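You operate a simulated robot arm through the tools that you are given. There is no shell and no other tool. Be economical: measure what you need, move in short steps, check, and stop when the job is done.

Carry out the task below with a simulated two-armed robot. There is one attempt and no reset: what you move stays moved.

Task
Take the lid off the blue ink can and lay it down on the grey table. Fetch the blue can from the white table and stand it on top of the pulley there. Take the blue plug gauge and leave it on the bottom shelf of the tall rack. Put the small grey pail on the white table away on the steel table. Put the carton from the cream table on the top of the grey lift deck. Take the tall silver can on the cream table and put it away on the shelf under the steel table. Take the green band on the top of the brown bench and put it away on the top left shelf of the grey rack. Do these in any order. Set down upright: blue can, blue plug gauge, tall silver can, green band.

It is judged by the outcome, as a careful person would: the job done as asked, and still so three seconds after it is handed in. It fails if anything else is knocked over, pushed out of place, dropped, spilled or broken. A push-on lid holds only when it is set on centred and level and pressed home; a screw cap is set on level and turned clockwise until tight.

Robot
Two 7-joint arms with two-finger parallel grippers on one trunk, on a base that drives. Base frame: it is fixed to the floor where the robot stands at the start and does not move with it; the origin is under the middle of the robot, x ahead of it, y to its left, z up. Readings come in m, degrees, newtons and seconds.
The left shoulder is at the start at [0.05, 0.165, 1.105], the right one opposite. With the tool pointing down near the work surface each hand reaches from about 0.16 to 0.68 m from the robot's upright axis, wherever it stands, measured 20 degrees to its own side. Places, roughly: blue can [3.5, -0.75, 0.75]; blue ink can [0.5, -0.25, 0.75]; blue plug gauge [4.25, 0.25, 0.75]; bottom shelf of the tall rack [6.5, -3.2, 0.3]; carton [-6.75, -1, 0.75]; green band (5x6x11 cm) [-6.7, 1.2, 0.8]; pulley [3.5, -0.75, 0.75]; shelf under the steel table [0.7, -5.4, 0.3]; small grey pail [3.5, 0.25, 0.75]; steel table [0.7, -5.4, 0.8]; tall silver can [-6.75, -1.75, 0.75]; top left shelf of the grey rack [-4.7, 2.7, 1.2]; top of the grey lift deck [-6.9, -0.4, 0.5]. Payload 3.91 kg a hand.
The TCP of each hand is the grasp point between the finger pads, 0.03 m short of the fingertips. In the tool frame z runs along the fingers and y along their closing line. The gripper opens to 0.11 m. The fingers are 0.02 m wide and 0.01 m thick; the gripper's body (0.048 by 0.112 m) begins 0.055 m behind the TCP.
Orientation is told as [roll, pitch, yaw] about the base's x, y, z axes, in that order, counted from this pose: with the fingers straight down and closing along the base's y, the tool's x points along the base's -x, its y along +y and its z along -z.

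Tools
- The arms move only by the tool arm_command. It takes "left_series", "right_series" or both (then of equal length, played together; a hand with none holds still); each is a list that holds one entry, the list of rows, each a list of 7 numbers: the turn, a rotation vector about the base's x, y, z in units of 60 degrees (1.0 is 60 degrees), then the shift along the base's x, y, z in units of 100 mm (1.0 is 100 mm), then the finger opening in mm, from 0 to 110. In form: [[[wx, wy, wz, x, y, z, gripper], ...]]. A call has 1 to 8 rows; each row is the pose to reach, as a shift and turn from the pose commanded when the call began. A call with a number of a shift or a turn outside -1 to 1 is refused whole. A row lasts 0.2 s, in which the tool goes at most 0.05 m and 8.6 degrees; a call with a longer step from one row to the next is refused whole, and so is a gripper value outside its range. Where a pose cannot be reached the arm comes as near as it can. A force on the tool above 40 N (or 10 N above the force at the start of the call, whichever is more), or a blocked arm, ends the call early, and 0.2 s more pass. Each finger travels about 0.045 m/s and halts on what it meets, pressing with about 21 N; the grip force reading is that of the motor and also rises with nothing between the fingers. The clock runs only during rows and for 0.2 s after the last one: add rows that repeat a pose to give the fingers time. It gives the time, the measured TCP pose, the force on the tool (base axes), the opening and the grip force at its end, in the units of the frame above (readings bear some noise), with the torque about the TCP (base axes, N m) and any sound that the robot's microphone picked up.
- Cameras (640 x 400 px; columns grow to the right, rows downward): "scene" is now at [0.1173, -0.0215, 1.2782]; the picture's right is [-0.22, -0.98, 0.00], its down [-0.52, 0.12, -0.84] and it looks along [0.82, -0.18, -0.54] (base axes); focal length 252 px, centre (320, 200). "left" rides on the left gripper at [0.072, -0.017, -0.103] in its tool frame; the picture's right is [0.23, 0.97, 0.00], its down [-0.76, 0.18, -0.62] and it looks along [-0.61, 0.14, 0.78] (tool axes); focal length 222 px, centre (320, 200). "right" rides on the right gripper at [0.072, 0.017, -0.103] in its tool frame; the picture's right is [-0.23, 0.97, 0.00], its down [-0.76, -0.18, -0.62] and it looks along [-0.61, -0.14, 0.78] (tool axes); focal length 222 px, centre (320, 200). There is no depth. A picture from a camera that has moved, and an enlarged one, comes with that camera's place and axes in the base frame and with its lens.
- get_image(camera): a new picture of that camera. No time passes.
- move_column(by): slides the trunk up (or, below 0, down) by that many m; the arms and the scene camera ride with it, the base frame stays. It gives what a move gives, with no picture.
- base_move(legs): drives the robot by 1 to 6 legs, each [ahead, left, turn to the left] in m, m and degrees, along the robot's own axes; the way and the turn of a leg run together, so that a leg with both is an arc; at most 1.5 m and 180 degrees a leg. The arms and the cameras ride along, it lands a little off, and it stops where it bumps. It gives what a move gives.
- aim_head(pan, tilt): turns the head with the scene camera to pan (to the left, within 80 degrees either way) and tilt (down, from -29 to 69), counted from straight ahead of the robot. It gives what a move gives.
- close_up(camera, box): a new picture of the part [left, top, right, bottom] of that camera's present view, enlarged. No time passes.
- job_done(): hands the job in; it is judged then, once.

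Go step by step. Nothing tells you exact positions but the pictures and the camera data: compare them with the known pose of the tool, close in by small moves and look again before you grip or let go. The budget is 196 turns and 192 pictures, counting those below and the enlarged ones. Unless the task says otherwise, let go and move clear before handing in, and close with one line.

The tools are called after "Request:" as a command line: name --argument value ..., lists and objects as JSON in quotes. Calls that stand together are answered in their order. arm_command: Moves the arms, as the interface text tells. Its arguments: {"type":"object","properties":{"left_series":{"type":"array"},"right_series":{"type":"array"}},"required":[]} The other tools are called the same way: move_column (by) slides the trunk up or down; base_move (legs) drives the base; aim_head (pan, tilt) turns the head that bears the scene camera; get_image (camera) takes a picture; close_up (camera, box) takes an enlarged picture of a part of a camera's view; job_done () hands the job in.

At the start:

```text
t: 0.0
left_tcp_pos: [0.4062, 0.0946, 1.1203]
left_ee_rot: [-0.1, 0.0, 0.2]
left_ft_force: [0.0, 0.1, 0.1]
left_ft_torque: [0.0, 0.0, -0.02]
left_gripper_width: 0.1097
left_grip_force: 0.0
right_tcp_pos: [0.3481, -0.2271, 1.0424]
right_ee_rot: [-0.1, 0.1, 0.0]
right_ft_force: [0.0, 0.7, -0.1]
right_ft_torque: [0.01, -0.03, -0.02]
right_gripper_width: 0.1099
right_grip_force: 0.0
trunk travel left (down, up): [-0.325, 0.178]
robot x, y, heading: [0.0011, 0.0013, 0.0]
head pan, tilt: [-12.6, 32.5]
```

scene: 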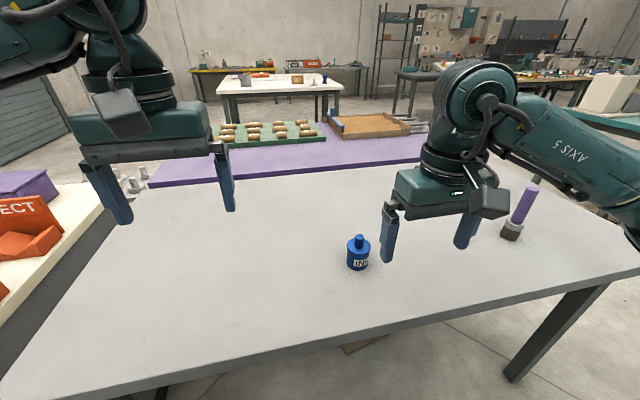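
right: 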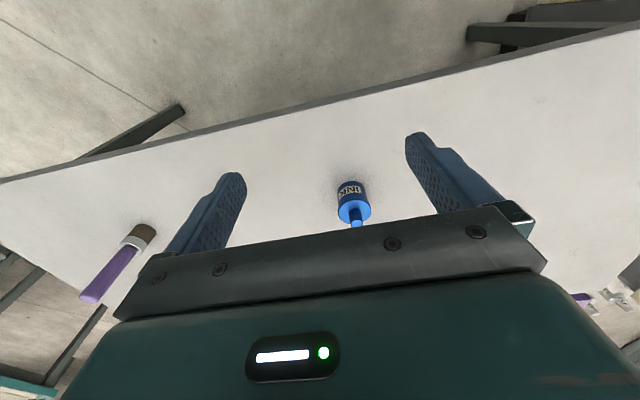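
left: 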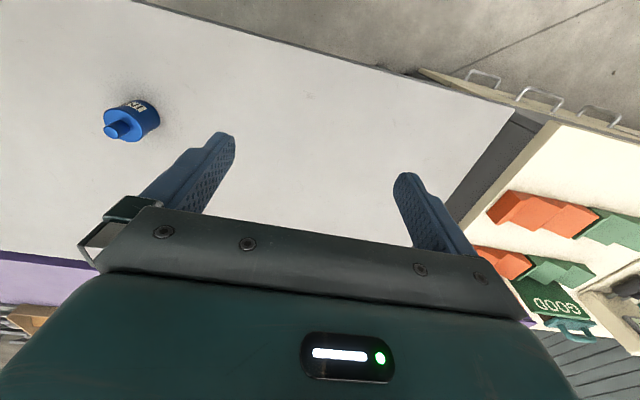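

I see the blue ink can on the grey table near (0.59, -0.23). I'll look closer to see what kind of lid it has.

Request:
close_up --camera "scene" --box '[310, 210, 410, 290]'

Request:
close_up --camera "right" --box '[300, 160, 410, 240]'

```text
5.00 times, centred on (360, 250) of scene
camera zoom: at [0.1173, -0.0215, 1.2782], right [-0.22, -0.98, 0.0], down [-0.52, 0.12, -0.84], along [0.82, -0.18, -0.54], focal length 1257 px, centre (120, -50)
```

zoom: 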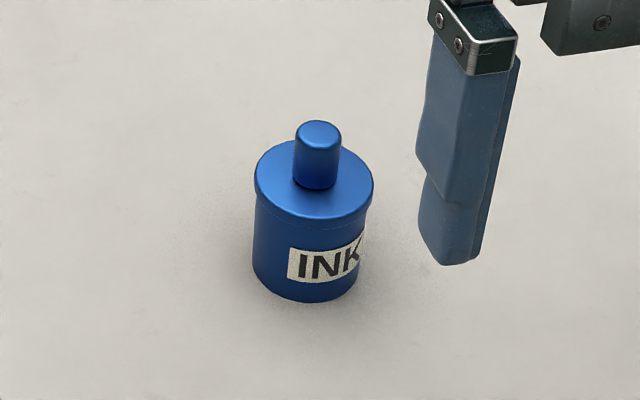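

```text
5.00 times, centred on (355, 200) of right
camera zoom: at [0.2751, -0.212, 1.1439], right [0.23, 0.97, 0.0], down [0.76, -0.18, 0.62], along [0.61, -0.14, -0.78], focal length 1111 px, centre (145, 200)
```

zoom: 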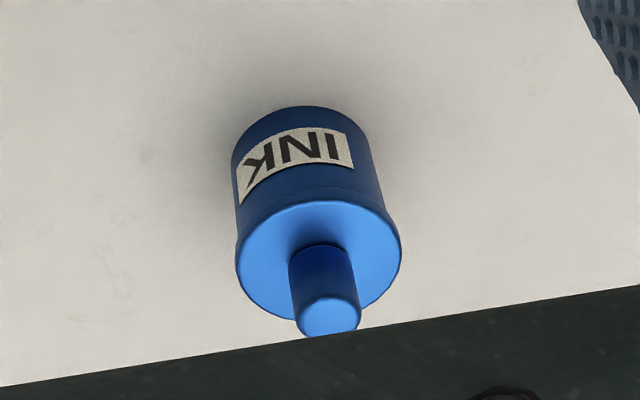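

The can stands around (0.54, -0.21). Its knob top is at about z 0.884 and the lid top at about 0.851. I'm bringing the right hand over the knob.

Request:
arm_command --right_series '[[[0, 0, 0, 0.45, 0.08, 0, 80], [0, 0, 0, 0.9, 0.16, 0, 60], [0, 0, 0, 1.0, 0.16, 0, 60], [0, 0, 0, 1.0, 0.16, 0, 60]]]'

Request:
arm_command --right_series '[[[0, 0, 0, 0.45, 0, 0, 60], [0, 0, 0, 0.92, 0, 0, 60], [0, 0, 0, 0.92, 0, -0.48, 60], [0, 0, 0, 0.92, 0, -0.95, 60], [0, 0, 0, 0.92, 0, -0.95, 60]]]'

Request:
get_image --camera "right"

Request:
get_image --camera "scene"

```text
t: 1.0
left_tcp_pos: [0.4052, 0.0948, 1.121]
left_ee_rot: [-0.1, 0.0, 0.0]
left_ft_force: [0.5, -0.2, -0.2]
left_ft_torque: [0.0, 0.02, -0.01]
left_gripper_width: 0.1102
left_grip_force: 0.1
right_tcp_pos: [0.449, -0.2111, 1.0405]
right_ee_rot: [-0.1, 0.0, 0.0]
right_ft_force: [-0.3, 0.6, -0.1]
right_ft_torque: [-0.02, 0.01, -0.02]
right_gripper_width: 0.0597
right_grip_force: 0.0
trunk travel left (down, up): [-0.325, 0.178]
robot x, y, heading: [-0.0027, -0.0003, 0.1]
head pan, tilt: [-12.6, 32.5]
```

```text
t: 2.2
left_tcp_pos: [0.405, 0.0956, 1.1197]
left_ee_rot: [-0.1, 0.1, 0.0]
left_ft_force: [-0.2, -0.3, 0.1]
left_ft_torque: [-0.01, 0.0, -0.01]
left_gripper_width: 0.11
left_grip_force: 0.2
right_tcp_pos: [0.5423, -0.213, 0.9474]
right_ee_rot: [-0.1, 0.0, 0.1]
right_ft_force: [1.2, 0.7, 0.5]
right_ft_torque: [-0.02, 0.03, 0.01]
right_gripper_width: 0.0599
right_grip_force: 0.1
trunk travel left (down, up): [-0.325, 0.178]
robot x, y, heading: [-0.0014, -0.0011, -0.0]
head pan, tilt: [-12.6, 32.5]
```

```text
186 pictures are left
camera right: at [0.4675, -0.1966, 1.0492], right [0.23, 0.97, 0.0], down [0.76, -0.18, 0.62], along [0.61, -0.14, -0.78], focal length 222 px, centre (320, 200)
```

right: 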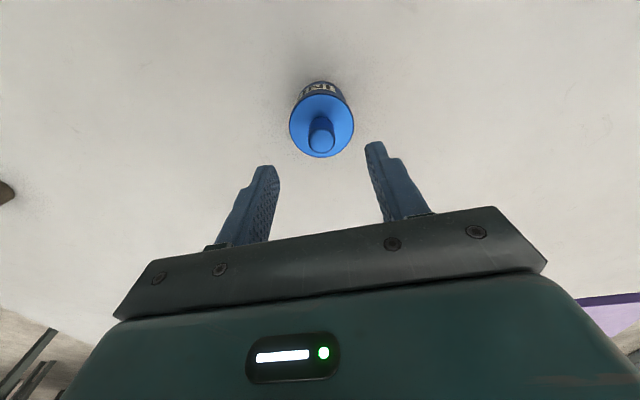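

```text
185 pictures are left
camera scene: at [0.1172, -0.0215, 1.2782], right [-0.22, -0.98, 0.0], down [-0.52, 0.12, -0.84], along [0.82, -0.18, -0.54], focal length 252 px, centre (320, 200)
```

scene: 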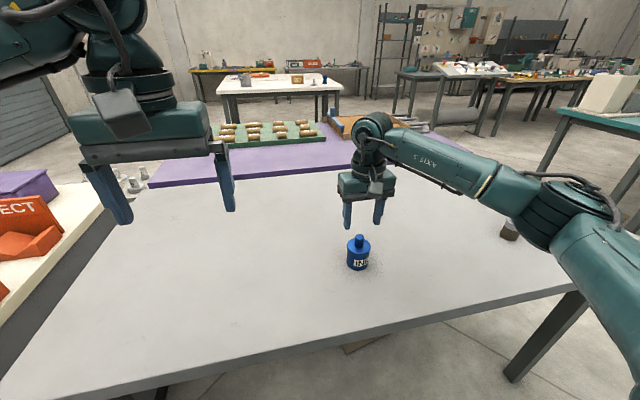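

The hand is centred over the knob, so I'm lowering it and gripping.

Request:
arm_command --right_series '[[[0, 0, 0, 0, 0, -0.3, 60], [0, 0, 0, 0, 0, -0.6, 60], [0, 0, 0, 0, 0, -0.6, 15], [0, 0, 0, 0, 0, -0.6, 15], [0, 0, 0, 0, 0, -0.6, 15], [0, 0, 0, 0, 0, -0.6, 15], [0, 0, 0, 0, 0, -0.6, 15]]]'

Request:
close_up --camera "scene" --box '[310, 210, 410, 290]'

```text
t: 3.8
left_tcp_pos: [0.4056, 0.0948, 1.1215]
left_ee_rot: [-0.1, -0.1, 0.1]
left_ft_force: [0.5, -0.3, 0.4]
left_ft_torque: [0.03, 0.0, 0.03]
left_gripper_width: 0.1102
left_grip_force: 0.0
right_tcp_pos: [0.5401, -0.2129, 0.8882]
right_ee_rot: [0.1, -0.3, -0.1]
right_ft_force: [4.2, -8.1, 20.7]
right_ft_torque: [-0.09, -0.36, -0.12]
right_gripper_width: 0.0397
right_grip_force: 21.3
trunk travel left (down, up): [-0.325, 0.178]
robot x, y, heading: [-0.0018, -0.0028, 0.1]
head pan, tilt: [-12.6, 32.5]
```

```text
5.00 times, centred on (360, 250) of scene
camera zoom: at [0.1159, -0.0216, 1.2785], right [-0.22, -0.98, 0.0], down [-0.52, 0.12, -0.84], along [0.82, -0.18, -0.54], focal length 1257 px, centre (120, -50)
```

zoom: 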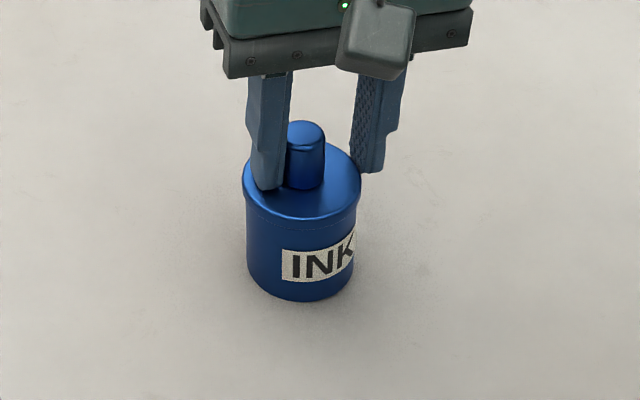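

The fingertips caught the lid. I'm opening, raising 10 mm and closing again.

Request:
arm_command --right_series '[[[0, 0, 0, 0, 0, 0.0, 45], [0, 0, 0, 0, 0.02, 0.1, 60], [0, 0, 0, 0, 0.04, 0.1, 60], [0, 0, 0, 0, 0.04, 0.1, 15], [0, 0, 0, 0, 0.04, 0.1, 15], [0, 0, 0, 0, 0.04, 0.1, 15], [0, 0, 0, 0, 0.04, 0.1, 15], [0, 0, 0, 0, 0.04, 0.1, 15]]]'

Request:
close_up --camera "scene" --box '[310, 210, 410, 290]'

```text
t: 5.6
left_tcp_pos: [0.4058, 0.0948, 1.1213]
left_ee_rot: [-0.1, 0.1, 0.2]
left_ft_force: [-0.1, 0.3, 0.3]
left_ft_torque: [0.02, 0.03, 0.03]
left_gripper_width: 0.1099
left_grip_force: 0.1
right_tcp_pos: [0.5399, -0.2083, 0.8957]
right_ee_rot: [0.0, 0.0, 0.0]
right_ft_force: [0.1, -0.1, -1.1]
right_ft_torque: [-0.02, 0.02, -0.01]
right_gripper_width: 0.0197
right_grip_force: 21.3
trunk travel left (down, up): [-0.325, 0.178]
robot x, y, heading: [-0.0005, 0.0013, -0.2]
head pan, tilt: [-12.6, 32.5]
heard: snap
```

```text
5.00 times, centred on (360, 250) of scene
camera zoom: at [0.1173, -0.0215, 1.2782], right [-0.22, -0.98, 0.0], down [-0.52, 0.12, -0.84], along [0.82, -0.18, -0.54], focal length 1257 px, centre (120, -50)
```

zoom: 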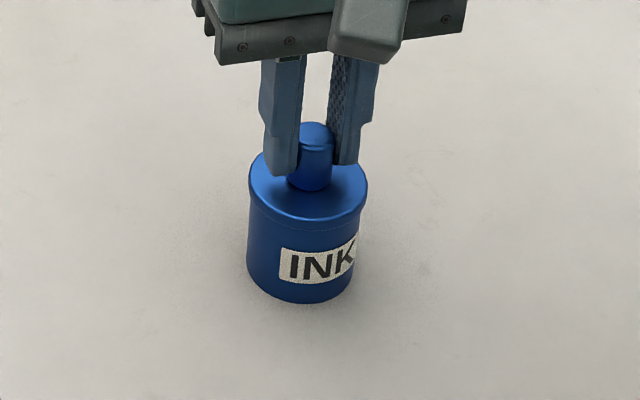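

I heard a snap, and the knob is gripped (20 mm). I'm lifting slowly straight up.

Request:
arm_command --right_series '[[[0, 0, 0, 0, 0, 0.05, 12], [0, 0, 0, 0, 0, 0.1, 12], [0, 0, 0, 0, 0, 0.15, 12], [0, 0, 0, 0, 0, 0.2, 12]]]'

Request:
close_up --camera "scene" --box '[310, 210, 410, 290]'

```text
t: 6.6
left_tcp_pos: [0.407, 0.0958, 1.1202]
left_ee_rot: [-0.1, 0.0, 0.0]
left_ft_force: [0.4, -0.4, 1.3]
left_ft_torque: [-0.01, 0.04, 0.01]
left_gripper_width: 0.1101
left_grip_force: 0.2
right_tcp_pos: [0.5398, -0.2078, 0.9165]
right_ee_rot: [0.1, -0.1, -0.1]
right_ft_force: [-0.2, 0.8, -0.6]
right_ft_torque: [0.01, 0.0, -0.01]
right_gripper_width: 0.0199
right_grip_force: 20.9
trunk travel left (down, up): [-0.325, 0.178]
robot x, y, heading: [-0.0016, -0.0014, 0.2]
head pan, tilt: [-12.6, 32.5]
```

```text
5.00 times, centred on (360, 250) of scene
camera zoom: at [0.1173, -0.0215, 1.2782], right [-0.22, -0.98, 0.0], down [-0.52, 0.12, -0.84], along [0.82, -0.18, -0.54], focal length 1257 px, centre (120, -50)
```

zoom: 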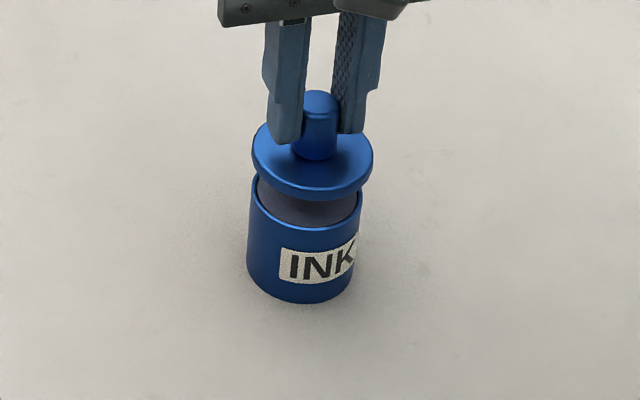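

The lid is off. I'm carrying it sideways to a clear spot at y ≈ -0.33 and lowering it.

Request:
arm_command --right_series '[[[0, 0, 0, 0, 0, 0.3, 12], [0, 0, 0, 0, -0.45, 0.3, 12], [0, 0, 0, 0, -0.9, 0.3, 12], [0, 0, 0, 0, -1.0, 0.3, 12], [0, 0, 0, 0, -1.0, -0.1, 12], [0, 0, 0, 0, -1.0, -0.4, 12], [0, 0, 0, 0, -1.0, -0.5, 12], [0, 0, 0, 0, -1.0, -0.55, 12]]]'

Request:
close_up --camera "scene" --box '[320, 200, 440, 300]'

```text
t: 8.4
left_tcp_pos: [0.4061, 0.0948, 1.1211]
left_ee_rot: [-0.1, 0.0, 0.1]
left_ft_force: [0.1, -0.6, 0.1]
left_ft_torque: [0.05, 0.02, -0.02]
left_gripper_width: 0.1101
left_grip_force: 0.1
right_tcp_pos: [0.5409, -0.3086, 0.8609]
right_ee_rot: [0.0, 0.0, 0.1]
right_ft_force: [0.8, 0.1, 0.1]
right_ft_torque: [0.02, 0.0, 0.01]
right_gripper_width: 0.0199
right_grip_force: 20.7
trunk travel left (down, up): [-0.325, 0.178]
robot x, y, heading: [0.0015, -0.0016, -0.2]
head pan, tilt: [-12.6, 32.5]
```

```text
4.00 times, centred on (380, 250) of scene
camera zoom: at [0.1173, -0.0216, 1.2782], right [-0.22, -0.98, 0.0], down [-0.52, 0.12, -0.84], along [0.82, -0.18, -0.54], focal length 1006 px, centre (80, 0)
```

zoom: 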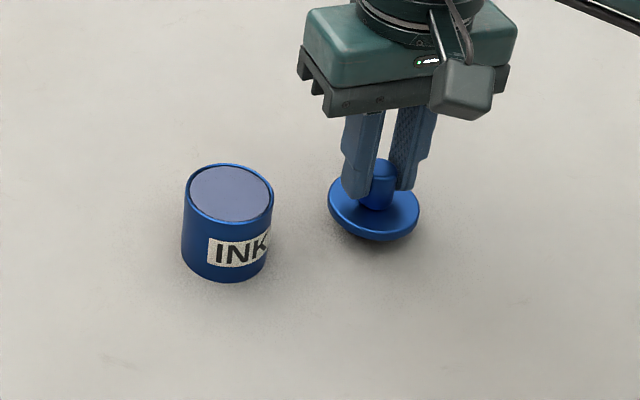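

The lid hovers just above the table, so I'm lowering by millimetres.

Request:
arm_command --right_series '[[[0, 0, 0, 0, 0, -0.03, 12], [0, 0, 0, 0, 0, -0.06, 12], [0, 0, 0, 0, 0, -0.08, 12], [0, 0, 0, 0, 0, -0.1, 12]]]'

Request:
close_up --camera "scene" --box '[320, 200, 440, 300]'

```text
t: 9.4
left_tcp_pos: [0.4059, 0.0948, 1.1214]
left_ee_rot: [-0.1, 0.0, 0.1]
left_ft_force: [-0.5, 0.1, -0.4]
left_ft_torque: [0.01, 0.01, -0.02]
left_gripper_width: 0.11
left_grip_force: 0.0
right_tcp_pos: [0.5409, -0.309, 0.8516]
right_ee_rot: [-0.1, 0.0, 0.0]
right_ft_force: [-0.1, 0.9, 0.5]
right_ft_torque: [0.0, 0.01, -0.03]
right_gripper_width: 0.0196
right_grip_force: 20.8
trunk travel left (down, up): [-0.325, 0.178]
robot x, y, heading: [0.0012, -0.0021, -0.4]
head pan, tilt: [-12.6, 32.5]
```

```text
4.00 times, centred on (380, 250) of scene
camera zoom: at [0.1173, -0.0215, 1.2782], right [-0.22, -0.98, 0.0], down [-0.52, 0.12, -0.84], along [0.82, -0.18, -0.54], focal length 1006 px, centre (80, 0)
```

zoom: 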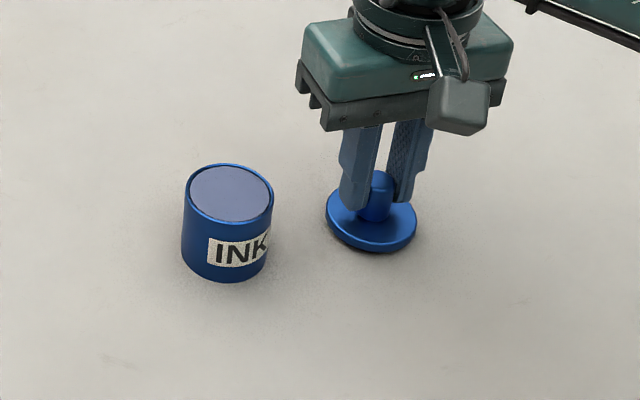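

Request:
arm_command --right_series '[[[0, 0, 0, 0, 0, -0.03, 12], [0, 0, 0, 0, 0, -0.06, 12], [0, 0, 0, 0, 0, -0.08, 12], [0, 0, 0, 0, 0, -0.1, 12]]]'

Request:
close_up --camera "scene" --box '[320, 200, 440, 300]'

```text
t: 10.4
left_tcp_pos: [0.4046, 0.0948, 1.1215]
left_ee_rot: [0.0, -0.1, 0.1]
left_ft_force: [1.1, -0.4, -0.2]
left_ft_torque: [-0.03, 0.0, -0.04]
left_gripper_width: 0.1099
left_grip_force: 0.0
right_tcp_pos: [0.5403, -0.3086, 0.844]
right_ee_rot: [-0.1, -0.3, 0.0]
right_ft_force: [1.4, -1.3, 13.6]
right_ft_torque: [-0.02, -0.07, -0.08]
right_gripper_width: 0.0199
right_grip_force: 20.9
trunk travel left (down, up): [-0.325, 0.178]
robot x, y, heading: [0.0027, -0.0016, -0.3]
head pan, tilt: [-12.6, 32.5]
```

```text
4.00 times, centred on (380, 250) of scene
camera zoom: at [0.1163, -0.021, 1.2785], right [-0.22, -0.98, 0.0], down [-0.52, 0.12, -0.84], along [0.82, -0.18, -0.54], focal length 1006 px, centre (80, 0)
```

zoom: 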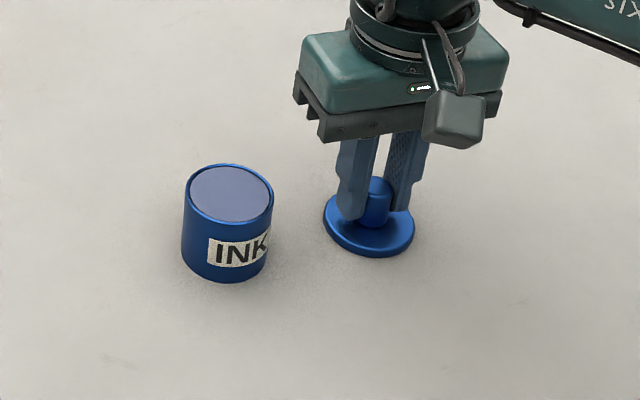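

It is touching down at 13 N. I'm releasing, raising and drawing the hand back.

Request:
arm_command --right_series '[[[0, 0, 0, 0, 0, 0.06, 12], [0, 0, 0, 0, 0, 0.06, 45], [0, 0, 0, 0, 0, 0.06, 70], [0, 0, 0, 0, 0, 0.06, 70], [0, 0, 0, 0, 0, 0.5, 70], [0, 0, 0, 0, 0, 0.95, 70]]]'

Request:
arm_command --right_series '[[[0, 0, 0, 0, 0, 0.45, 70], [0, 0, 0, -0.4, 0, 0.7, 70], [0, 0, 0, -0.8, 0.0, 1.0, 70], [0, 0, 0, -1.0, 0, 1.0, 70]]]'

Request:
get_image --camera "scene"

Request:
aim_head --pan -70 --tilt 25

Request:
get_image --camera "scene"

Request:
aim_head --pan 0 --tilt 5

Request:
get_image --camera "scene"

Request:
aim_head --pan 70 --tilt 25

Request:
get_image --camera "scene"

```text
t: 11.8
left_tcp_pos: [0.4059, 0.0949, 1.1207]
left_ee_rot: [-0.1, 0.0, 0.1]
left_ft_force: [-0.5, 0.6, 0.4]
left_ft_torque: [-0.03, 0.01, 0.01]
left_gripper_width: 0.1101
left_grip_force: 0.1
right_tcp_pos: [0.5405, -0.3082, 0.9376]
right_ee_rot: [0.1, 0.0, 0.0]
right_ft_force: [0.5, 1.5, 0.8]
right_ft_torque: [-0.02, -0.02, -0.03]
right_gripper_width: 0.0698
right_grip_force: 0.1
trunk travel left (down, up): [-0.325, 0.178]
robot x, y, heading: [-0.001, 0.001, 0.2]
head pan, tilt: [-12.6, 32.5]
```

```text
t: 12.8
left_tcp_pos: [0.4057, 0.0957, 1.1213]
left_ee_rot: [0.0, 0.0, 0.1]
left_ft_force: [0.1, 0.0, 0.3]
left_ft_torque: [0.02, 0.0, 0.0]
left_gripper_width: 0.11
left_grip_force: 0.1
right_tcp_pos: [0.4392, -0.3074, 1.0358]
right_ee_rot: [-0.1, 0.0, 0.1]
right_ft_force: [0.0, 0.1, 0.2]
right_ft_torque: [-0.01, -0.04, -0.01]
right_gripper_width: 0.0699
right_grip_force: 0.1
trunk travel left (down, up): [-0.325, 0.178]
robot x, y, heading: [0.0009, 0.0018, 0.2]
head pan, tilt: [-12.6, 32.5]
```

```text
178 pictures are left
camera scene: at [0.1171, -0.0217, 1.2782], right [-0.22, -0.98, 0.0], down [-0.52, 0.12, -0.84], along [0.82, -0.18, -0.54], focal length 252 px, centre (320, 200)
```

scene: 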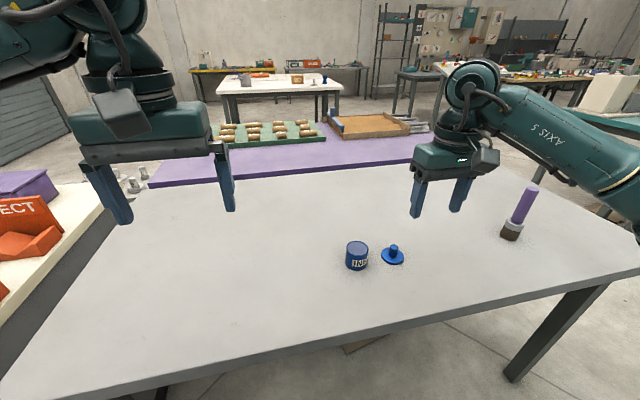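

```text
t: 14.1
left_tcp_pos: [0.4057, 0.0945, 1.1207]
left_ee_rot: [0.0, 0.0, 0.1]
left_ft_force: [0.1, 0.0, -0.7]
left_ft_torque: [0.04, -0.02, 0.0]
left_gripper_width: 0.11
left_grip_force: 0.2
right_tcp_pos: [0.4411, -0.3078, 1.0361]
right_ee_rot: [0.0, 0.0, 0.0]
right_ft_force: [-0.5, 1.1, -0.5]
right_ft_torque: [0.0, -0.02, 0.03]
right_gripper_width: 0.0699
right_grip_force: 0.1
trunk travel left (down, up): [-0.325, 0.178]
robot x, y, heading: [0.002, 0.0023, -0.1]
head pan, tilt: [-70.0, 25.0]
```

```text
177 pictures are left
camera scene: at [0.0617, -0.0885, 1.2901], right [-0.94, -0.34, 0.0], down [-0.14, 0.4, -0.91], along [0.31, -0.85, -0.42], focal length 252 px, centre (320, 200)
```

scene: 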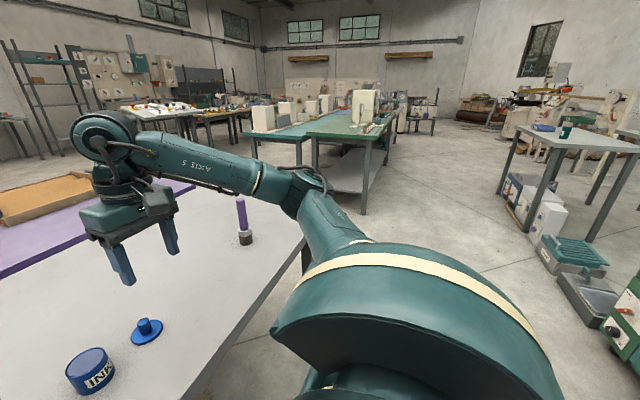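

```text
t: 15.5
left_tcp_pos: [0.4044, 0.0947, 1.1213]
left_ee_rot: [-0.1, 0.0, 0.1]
left_ft_force: [0.0, -0.1, -0.2]
left_ft_torque: [-0.01, 0.01, -0.02]
left_gripper_width: 0.1099
left_grip_force: 0.1
right_tcp_pos: [0.4407, -0.3076, 1.0359]
right_ee_rot: [0.1, 0.0, 0.0]
right_ft_force: [0.4, 0.1, -0.5]
right_ft_torque: [0.01, 0.03, 0.03]
right_gripper_width: 0.0697
right_grip_force: 0.0
trunk travel left (down, up): [-0.325, 0.178]
robot x, y, heading: [0.0037, 0.0017, -0.1]
head pan, tilt: [0.0, 5.0]
```

```text
176 pictures are left
camera scene: at [0.1219, -0.0021, 1.3225], right [0.0, -1.0, 0.0], down [-0.09, 0.0, -1.0], along [1.0, 0.0, -0.09], focal length 252 px, centre (320, 200)
```

scene: 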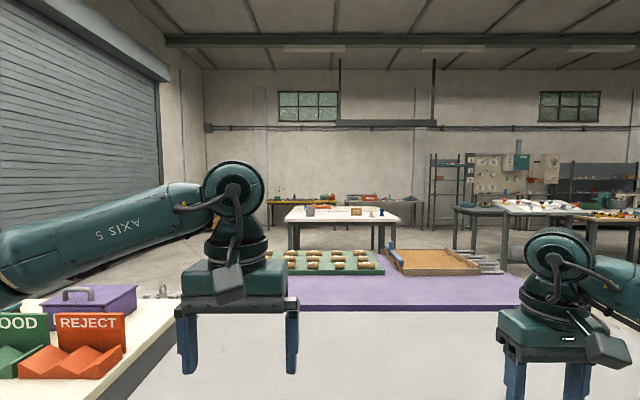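

```text
t: 16.9
left_tcp_pos: [0.4072, 0.0947, 1.1199]
left_ee_rot: [-0.1, -0.1, 0.1]
left_ft_force: [0.4, -0.4, -0.1]
left_ft_torque: [-0.02, 0.01, 0.0]
left_gripper_width: 0.1098
left_grip_force: 0.1
right_tcp_pos: [0.4422, -0.3074, 1.036]
right_ee_rot: [0.1, 0.0, -0.1]
right_ft_force: [0.1, 0.2, -0.2]
right_ft_torque: [-0.01, -0.03, -0.01]
right_gripper_width: 0.0701
right_grip_force: 0.1
trunk travel left (down, up): [-0.325, 0.178]
robot x, y, heading: [-0.001, -0.0002, 0.1]
head pan, tilt: [70.0, 25.0]
```

```text
175 pictures are left
camera scene: at [0.0617, 0.0846, 1.2901], right [0.94, -0.34, 0.0], down [-0.14, -0.4, -0.91], along [0.31, 0.85, -0.42], focal length 252 px, centre (320, 200)
```

scene: 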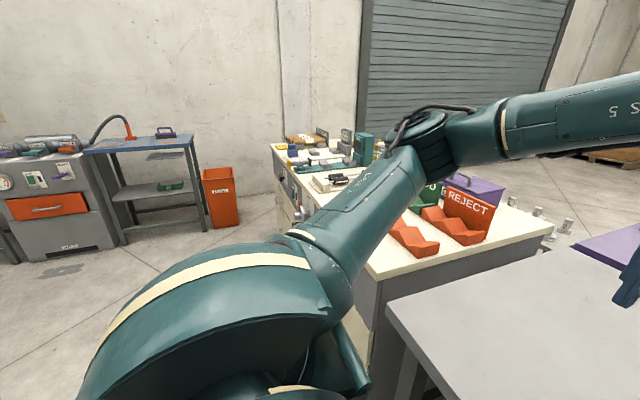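

The lid rests on the table. The white table is ahead, beyond the purple one, so I'm driving around on the right-hand side.

Request:
base_move --legs '[[-0.3, 0, 0], [0, -1.5, 0], [0, -0.15, 0], [1.4, 0, 0], [1.0, 0, 0]]'

Request:
aim_head --pan 25 --tilt 25

Request:
get_image --camera "scene"

```text
t: 44.8
left_tcp_pos: [2.5075, -1.5712, 1.1217]
left_ee_rot: [0.0, 0.0, -0.5]
left_ft_force: [0.8, -0.4, -0.4]
left_ft_torque: [0.04, 0.0, 0.01]
left_gripper_width: 0.1103
left_grip_force: 0.0
right_tcp_pos: [2.5373, -1.9734, 1.0356]
right_ee_rot: [-0.1, 0.0, -0.6]
right_ft_force: [-0.9, -0.5, 0.2]
right_ft_torque: [-0.03, 0.0, -0.02]
right_gripper_width: 0.0701
right_grip_force: 0.1
trunk travel left (down, up): [-0.325, 0.178]
robot x, y, heading: [2.1038, -1.6626, -0.6]
head pan, tilt: [70.0, 25.0]
```

```text
t: 45.9
left_tcp_pos: [2.5071, -1.5708, 1.1207]
left_ee_rot: [-0.2, 0.0, -0.4]
left_ft_force: [-0.6, 0.2, 0.3]
left_ft_torque: [-0.01, 0.0, 0.0]
left_gripper_width: 0.1099
left_grip_force: 0.1
right_tcp_pos: [2.5377, -1.9741, 1.038]
right_ee_rot: [0.0, 0.0, -0.6]
right_ft_force: [0.6, 0.7, -0.4]
right_ft_torque: [0.04, 0.0, -0.03]
right_gripper_width: 0.0698
right_grip_force: 0.1
trunk travel left (down, up): [-0.325, 0.178]
robot x, y, heading: [2.0995, -1.6611, -0.8]
head pan, tilt: [25.0, 25.0]
```

```text
174 pictures are left
camera scene: at [2.214, -1.6259, 1.2901], right [0.41, -0.91, 0.0], down [-0.38, -0.17, -0.91], along [0.83, 0.37, -0.42], focal length 252 px, centre (320, 200)
```

scene: 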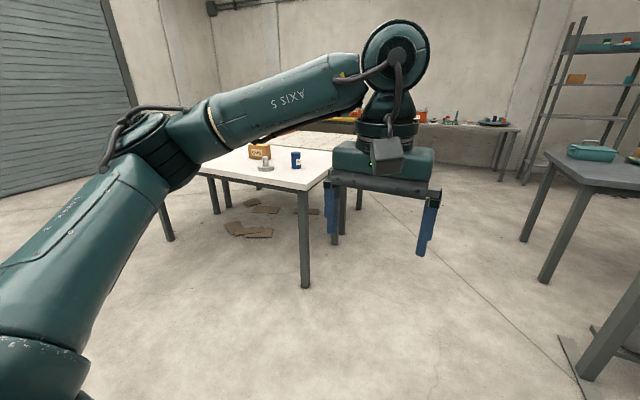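

I see the pulley and blue can near the front edge of the white table. I'm approaching it head-on.

Request:
base_move --legs '[[0.4, 0.95, 0.7], [0.43, 0, 0]]'

Request:
aim_head --pan 0 --tilt 32

Request:
get_image --camera "scene"

```text
t: 56.8
left_tcp_pos: [3.34, -0.6356, 1.1204]
left_ee_rot: [0.0, 0.0, -0.4]
left_ft_force: [0.3, 0.8, -0.4]
left_ft_torque: [0.01, 0.01, -0.02]
left_gripper_width: 0.1101
left_grip_force: 0.1
right_tcp_pos: [3.3717, -1.0367, 1.0362]
right_ee_rot: [0.0, 0.0, -0.4]
right_ft_force: [0.5, 0.6, 0.7]
right_ft_torque: [-0.02, 0.0, 0.02]
right_gripper_width: 0.0701
right_grip_force: 0.1
trunk travel left (down, up): [-0.325, 0.178]
robot x, y, heading: [2.9343, -0.7251, -0.6]
head pan, tilt: [25.0, 25.0]
```

```text
t: 57.6
left_tcp_pos: [3.3402, -0.6355, 1.1213]
left_ee_rot: [-0.1, 0.1, -0.3]
left_ft_force: [0.2, -0.2, 0.4]
left_ft_torque: [0.0, 0.02, 0.01]
left_gripper_width: 0.1101
left_grip_force: 0.1
right_tcp_pos: [3.372, -1.0381, 1.0367]
right_ee_rot: [0.0, 0.0, -0.5]
right_ft_force: [-0.5, 0.0, 0.6]
right_ft_torque: [-0.01, -0.02, 0.04]
right_gripper_width: 0.0699
right_grip_force: 0.1
trunk travel left (down, up): [-0.325, 0.178]
robot x, y, heading: [2.9369, -0.7248, -0.6]
head pan, tilt: [0.0, 32.0]
```

```text
173 pictures are left
camera scene: at [3.0534, -0.7286, 1.279], right [-0.01, -1.0, 0.0], down [-0.53, 0.0, -0.85], along [0.85, -0.01, -0.53], focal length 252 px, centre (320, 200)
```

scene: 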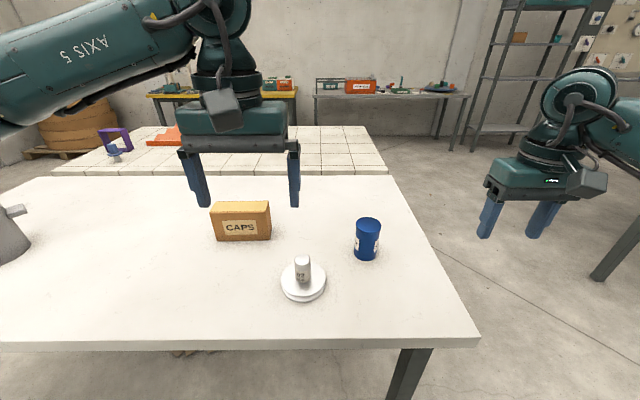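

The can, the pulley and the small grey pail at left are all within reach. I'm zooming in for detail.

Request:
close_up --camera "scene" --box '[250, 190, 410, 310]'

Request:
get_image --camera "right"

Request:
get_image --camera "left"

```text
3.33 times, centred on (330, 250) of scene
camera zoom: at [3.0534, -0.7286, 1.279], right [-0.01, -1.0, 0.0], down [-0.53, 0.0, -0.85], along [0.85, -0.01, -0.53], focal length 838 px, centre (287, 33)
```

zoom: 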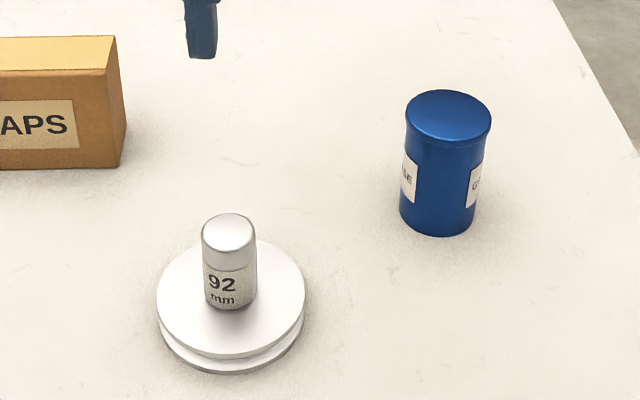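

```text
171 pictures are left
camera right: at [3.2983, -1.0209, 1.1384], right [0.24, 0.97, 0.0], down [0.76, -0.18, 0.62], along [0.61, -0.15, -0.78], focal length 222 px, centre (320, 200)
```

right: 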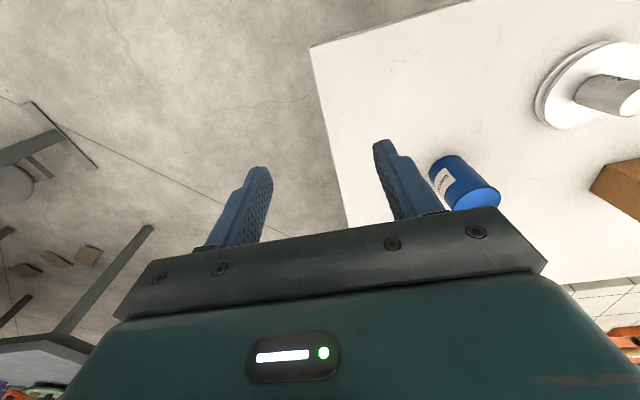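

```text
170 pictures are left
camera left: at [3.2682, -0.6496, 1.2253], right [-0.22, 0.98, 0.0], down [0.76, 0.17, 0.62], along [0.61, 0.14, -0.78], focal length 222 px, centre (320, 200)
```

left: 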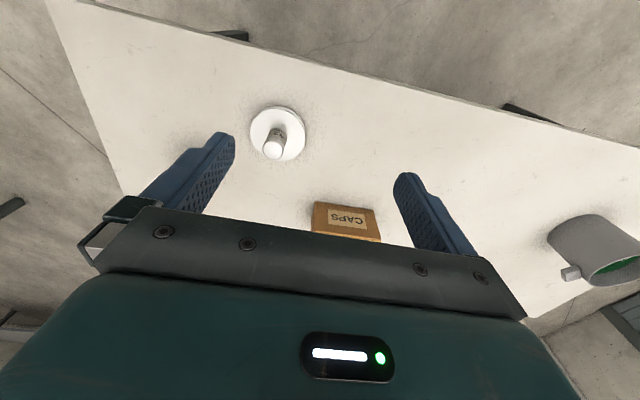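

The blue can stands at about (3.545, -0.853), with its top at about 0.898. The pulley hub is at about (3.468, -0.695), top about 0.857. I'm moving the left hand aside and the right hand over the can.

Request:
arm_command --left_series '[[[0, 0, 0, 0, 0.45, 0, 110], [0, 0, 0, 0, 0.9, 0, 110], [0, 0, 0, 0, 1, 0, 110], [0, 0, 0, 0, 1, 0, 110]]]' --right_series '[[[0, 0, 0, 0.3, 0.3, 0, 100], [0, 0, 0, 0.6, 0.6, 0, 100], [0, 0, 0, 0.87, 0.92, 0, 100], [0, 0, 0, 0.87, 0.92, 0, 100]]]'

Request:
arm_command --left_series '[[[0, 0, 0, 0, 0.45, 0, 110], [0, 0, 0, 0, 0.9, 0, 110], [0, 0, 0, 0, 1, 0, 110], [0, 0, 0, 0, 1, 0, 110], [0, 0, 0, 0, 1, 0, 110]]]' --right_series '[[[0, 0, 0, 0.3, 0.3, 0, 100], [0, 0, 0, 0.6, 0.6, 0, 100], [0, 0, 0, 0.86, 0.92, 0, 100], [0, 0, 0, 0.86, 0.92, -0.4, 100], [0, 0, 0, 0.86, 0.92, -0.7, 100]]]'

Request:
get_image --camera "right"

Request:
close_up --camera "scene" --box '[250, 190, 410, 310]'

```text
t: 58.6
left_tcp_pos: [3.3412, -0.5338, 1.1216]
left_ee_rot: [0.0, 0.0, -0.5]
left_ft_force: [0.1, -0.4, 0.5]
left_ft_torque: [0.02, 0.0, -0.01]
left_gripper_width: 0.11
left_grip_force: 0.3
right_tcp_pos: [3.4596, -0.9454, 1.0361]
right_ee_rot: [0.1, -0.1, -0.6]
right_ft_force: [-0.2, -0.8, 0.4]
right_ft_torque: [-0.04, -0.04, -0.02]
right_gripper_width: 0.1
right_grip_force: 0.1
trunk travel left (down, up): [-0.325, 0.178]
robot x, y, heading: [2.9368, -0.7255, -0.6]
head pan, tilt: [0.0, 32.0]
```

```text
t: 59.9
left_tcp_pos: [3.3404, -0.4335, 1.1216]
left_ee_rot: [-0.1, 0.0, -0.4]
left_ft_force: [-0.2, 0.2, 0.5]
left_ft_torque: [0.0, -0.02, 0.01]
left_gripper_width: 0.11
left_grip_force: 0.1
right_tcp_pos: [3.5457, -0.8531, 0.9666]
right_ee_rot: [0.0, 0.1, -0.5]
right_ft_force: [-1.1, 0.1, 0.1]
right_ft_torque: [0.02, 0.0, 0.0]
right_gripper_width: 0.0997
right_grip_force: 0.0
trunk travel left (down, up): [-0.325, 0.178]
robot x, y, heading: [2.9373, -0.7254, -0.3]
head pan, tilt: [0.0, 32.0]
```

```text
169 pictures are left
camera right: at [3.4723, -0.8367, 1.0678], right [0.24, 0.97, 0.0], down [0.76, -0.18, 0.62], along [0.61, -0.15, -0.78], focal length 222 px, centre (320, 200)
```

right: 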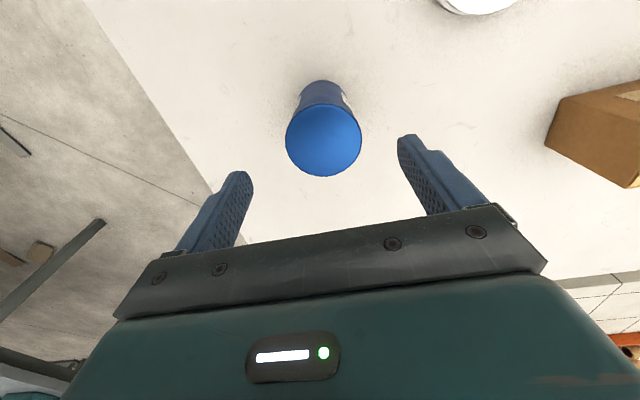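

```text
3.33 times, centred on (330, 250) of scene
camera zoom: at [3.0536, -0.7286, 1.279], right [-0.01, -1.0, 0.0], down [-0.53, 0.0, -0.85], along [0.85, -0.01, -0.53], focal length 838 px, centre (287, 33)
```

zoom: 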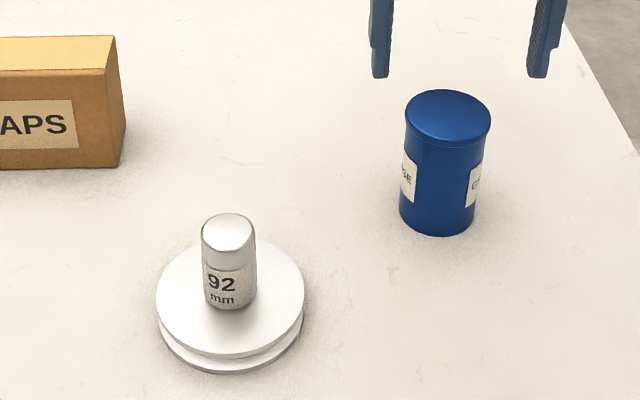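

The hand is centred over the can. I'm lowering and gripping.

Request:
arm_command --right_series '[[[0, 0, 0, 0, 0, -0.45, 100], [0, 0, 0, 0, 0, -0.93, 100], [0, 0, 0, 0, 0, -0.93, 50], [0, 0, 0, 0, 0, -0.93, 50], [0, 0, 0, 0, 0, -0.93, 50], [0, 0, 0, 0, 0, -0.93, 50]]]'

Request:
arm_command --right_series '[[[0, 0, 0, 0, 0, 0.45, 50], [0, 0, 0, 0, 0, 0.85, 50], [0, 0, 0, 0, 0, 0.85, 50]]]'

Request:
get_image --camera "scene"

Request:
get_image --camera "right"

```text
t: 61.2
left_tcp_pos: [3.3405, -0.435, 1.1198]
left_ee_rot: [0.0, 0.1, -0.4]
left_ft_force: [1.0, 0.0, 0.4]
left_ft_torque: [-0.02, 0.01, -0.04]
left_gripper_width: 0.1102
left_grip_force: 0.3
right_tcp_pos: [3.5453, -0.8532, 0.8733]
right_ee_rot: [0.0, 0.0, -0.5]
right_ft_force: [0.0, 0.3, -0.1]
right_ft_torque: [0.06, -0.04, -0.02]
right_gripper_width: 0.0612
right_grip_force: 21.3
trunk travel left (down, up): [-0.325, 0.178]
robot x, y, heading: [2.9368, -0.7247, -0.3]
head pan, tilt: [0.0, 32.0]
```

```text
t: 62.0
left_tcp_pos: [3.3414, -0.4339, 1.12]
left_ee_rot: [-0.1, 0.0, -0.4]
left_ft_force: [0.6, 0.2, 0.1]
left_ft_torque: [-0.01, -0.02, 0.0]
left_gripper_width: 0.1101
left_grip_force: 0.1
right_tcp_pos: [3.5452, -0.8538, 0.9577]
right_ee_rot: [0.0, 0.0, -0.5]
right_ft_force: [0.3, 0.6, -3.5]
right_ft_torque: [0.01, 0.02, -0.03]
right_gripper_width: 0.0609
right_grip_force: 21.2
trunk travel left (down, up): [-0.325, 0.178]
robot x, y, heading: [2.9304, -0.728, -0.1]
head pan, tilt: [0.0, 32.0]
```

```text
167 pictures are left
camera scene: at [3.0538, -0.7288, 1.2789], right [-0.01, -1.0, 0.0], down [-0.53, 0.0, -0.85], along [0.85, -0.01, -0.53], focal length 252 px, centre (320, 200)
```

scene: 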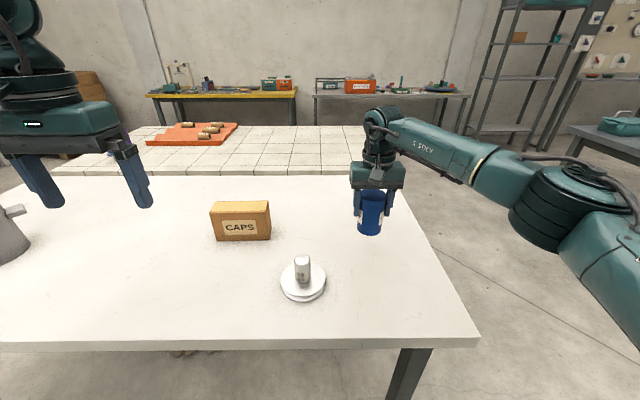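

```text
166 pictures are left
camera right: at [3.4708, -0.837, 1.0601], right [0.24, 0.97, 0.0], down [0.76, -0.18, 0.62], along [0.6, -0.15, -0.78], focal length 222 px, centre (320, 200)
```

right: 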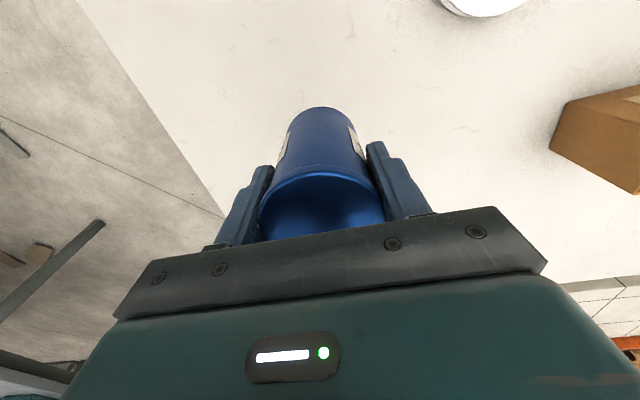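

The can is held. I'm carrying it above the hub.

Request:
arm_command --right_series '[[[0, 0, 0, 0, 0.0, 0.3, 50], [0, 0, 0, -0.15, 0.3, 0.3, 50], [0, 0, 0, -0.3, 0.6, 0.3, 50], [0, 0, 0, -0.5, 0.95, 0.3, 50], [0, 0, 0, -0.5, 0.95, 0.3, 50]]]'

Request:
arm_command --right_series '[[[0, 0, 0, -0.15, 0.3, 0, 50], [0, 0, 0, -0.27, 0.64, 0, 50], [0, 0, 0, -0.27, 0.64, 0, 50]]]'

Request:
close_up --camera "scene" --box '[230, 190, 390, 310]'

Request:
get_image --camera "left"

```text
t: 63.2
left_tcp_pos: [3.3401, -0.4347, 1.1227]
left_ee_rot: [0.1, 0.1, -0.4]
left_ft_force: [-0.9, 0.9, -0.6]
left_ft_torque: [0.0, -0.01, 0.01]
left_gripper_width: 0.1101
left_grip_force: 0.2
right_tcp_pos: [3.4952, -0.7582, 0.9891]
right_ee_rot: [0.0, 0.0, -0.6]
right_ft_force: [0.4, -0.6, -2.4]
right_ft_torque: [-0.04, 0.01, -0.01]
right_gripper_width: 0.0608
right_grip_force: 21.1
trunk travel left (down, up): [-0.325, 0.178]
robot x, y, heading: [2.9326, -0.7239, -0.3]
head pan, tilt: [0.0, 32.0]
```

```text
t: 64.0
left_tcp_pos: [3.3404, -0.4337, 1.1215]
left_ee_rot: [0.0, 0.0, -0.4]
left_ft_force: [0.0, -0.2, 0.0]
left_ft_torque: [0.03, 0.02, -0.01]
left_gripper_width: 0.1101
left_grip_force: 0.1
right_tcp_pos: [3.4679, -0.6946, 0.9881]
right_ee_rot: [0.0, 0.0, -0.6]
right_ft_force: [0.0, -0.2, -1.8]
right_ft_torque: [0.03, -0.01, 0.01]
right_gripper_width: 0.0609
right_grip_force: 20.7
trunk travel left (down, up): [-0.325, 0.178]
robot x, y, heading: [2.9331, -0.7279, -0.9]
head pan, tilt: [0.0, 32.0]
```

```text
3.33 times, centred on (310, 250) of scene
camera zoom: at [3.0537, -0.7289, 1.279], right [-0.01, -1.0, 0.0], down [-0.53, 0.01, -0.85], along [0.85, -0.01, -0.53], focal length 838 px, centre (353, 33)
```

zoom: 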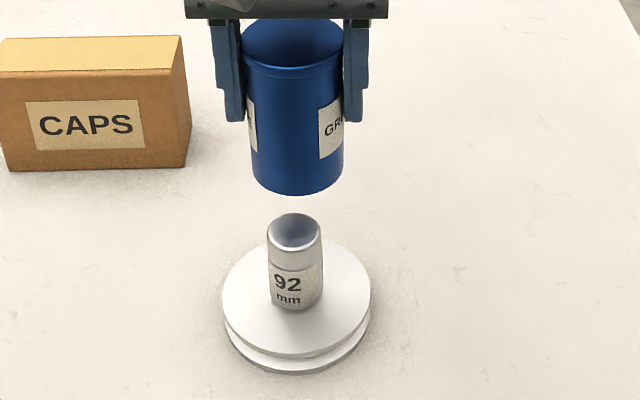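

```text
164 pictures are left
camera left: at [3.2681, -0.4499, 1.2252], right [-0.22, 0.98, 0.0], down [0.76, 0.17, 0.62], along [0.61, 0.14, -0.78], focal length 222 px, centre (320, 200)
```

left: 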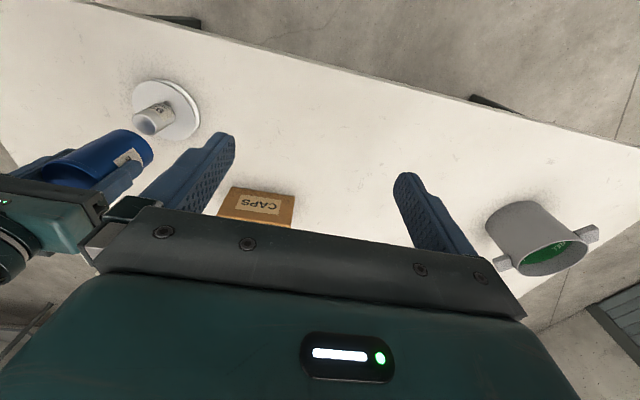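

The can is aligned over the hub, so I'm lowering gently.

Request:
arm_command --right_series '[[[0, 0, 0, -0.03, 0, -0.3, 50], [0, 0, 0, -0.03, 0, -0.5, 50], [0, 0, 0, -0.03, 0, -0.53, 50], [0, 0, 0, -0.03, 0, -0.56, 50], [0, 0, 0, -0.03, 0, -0.58, 50]]]'

Request:
close_up --camera "scene" --box '[230, 190, 390, 310]'

```text
t: 65.2
left_tcp_pos: [3.3397, -0.4327, 1.1211]
left_ee_rot: [-0.1, -0.1, -0.3]
left_ft_force: [0.2, -0.1, -0.5]
left_ft_torque: [0.03, -0.03, 0.01]
left_gripper_width: 0.1099
left_grip_force: 0.0
right_tcp_pos: [3.464, -0.6949, 0.9312]
right_ee_rot: [0.1, -0.2, -0.5]
right_ft_force: [0.0, 0.3, 13.2]
right_ft_torque: [0.01, -0.05, 0.02]
right_gripper_width: 0.0599
right_grip_force: 20.5
trunk travel left (down, up): [-0.325, 0.178]
robot x, y, heading: [2.937, -0.7282, -0.5]
head pan, tilt: [0.0, 32.0]
```

```text
3.33 times, centred on (310, 250) of scene
camera zoom: at [3.0524, -0.7287, 1.2792], right [-0.01, -1.0, 0.0], down [-0.53, 0.0, -0.85], along [0.85, -0.01, -0.53], focal length 838 px, centre (353, 33)
```

zoom: 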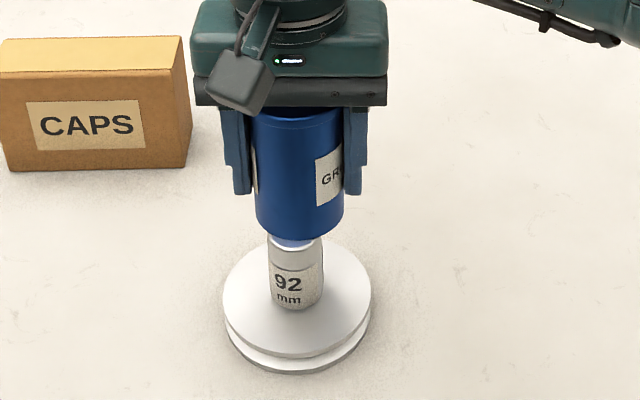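

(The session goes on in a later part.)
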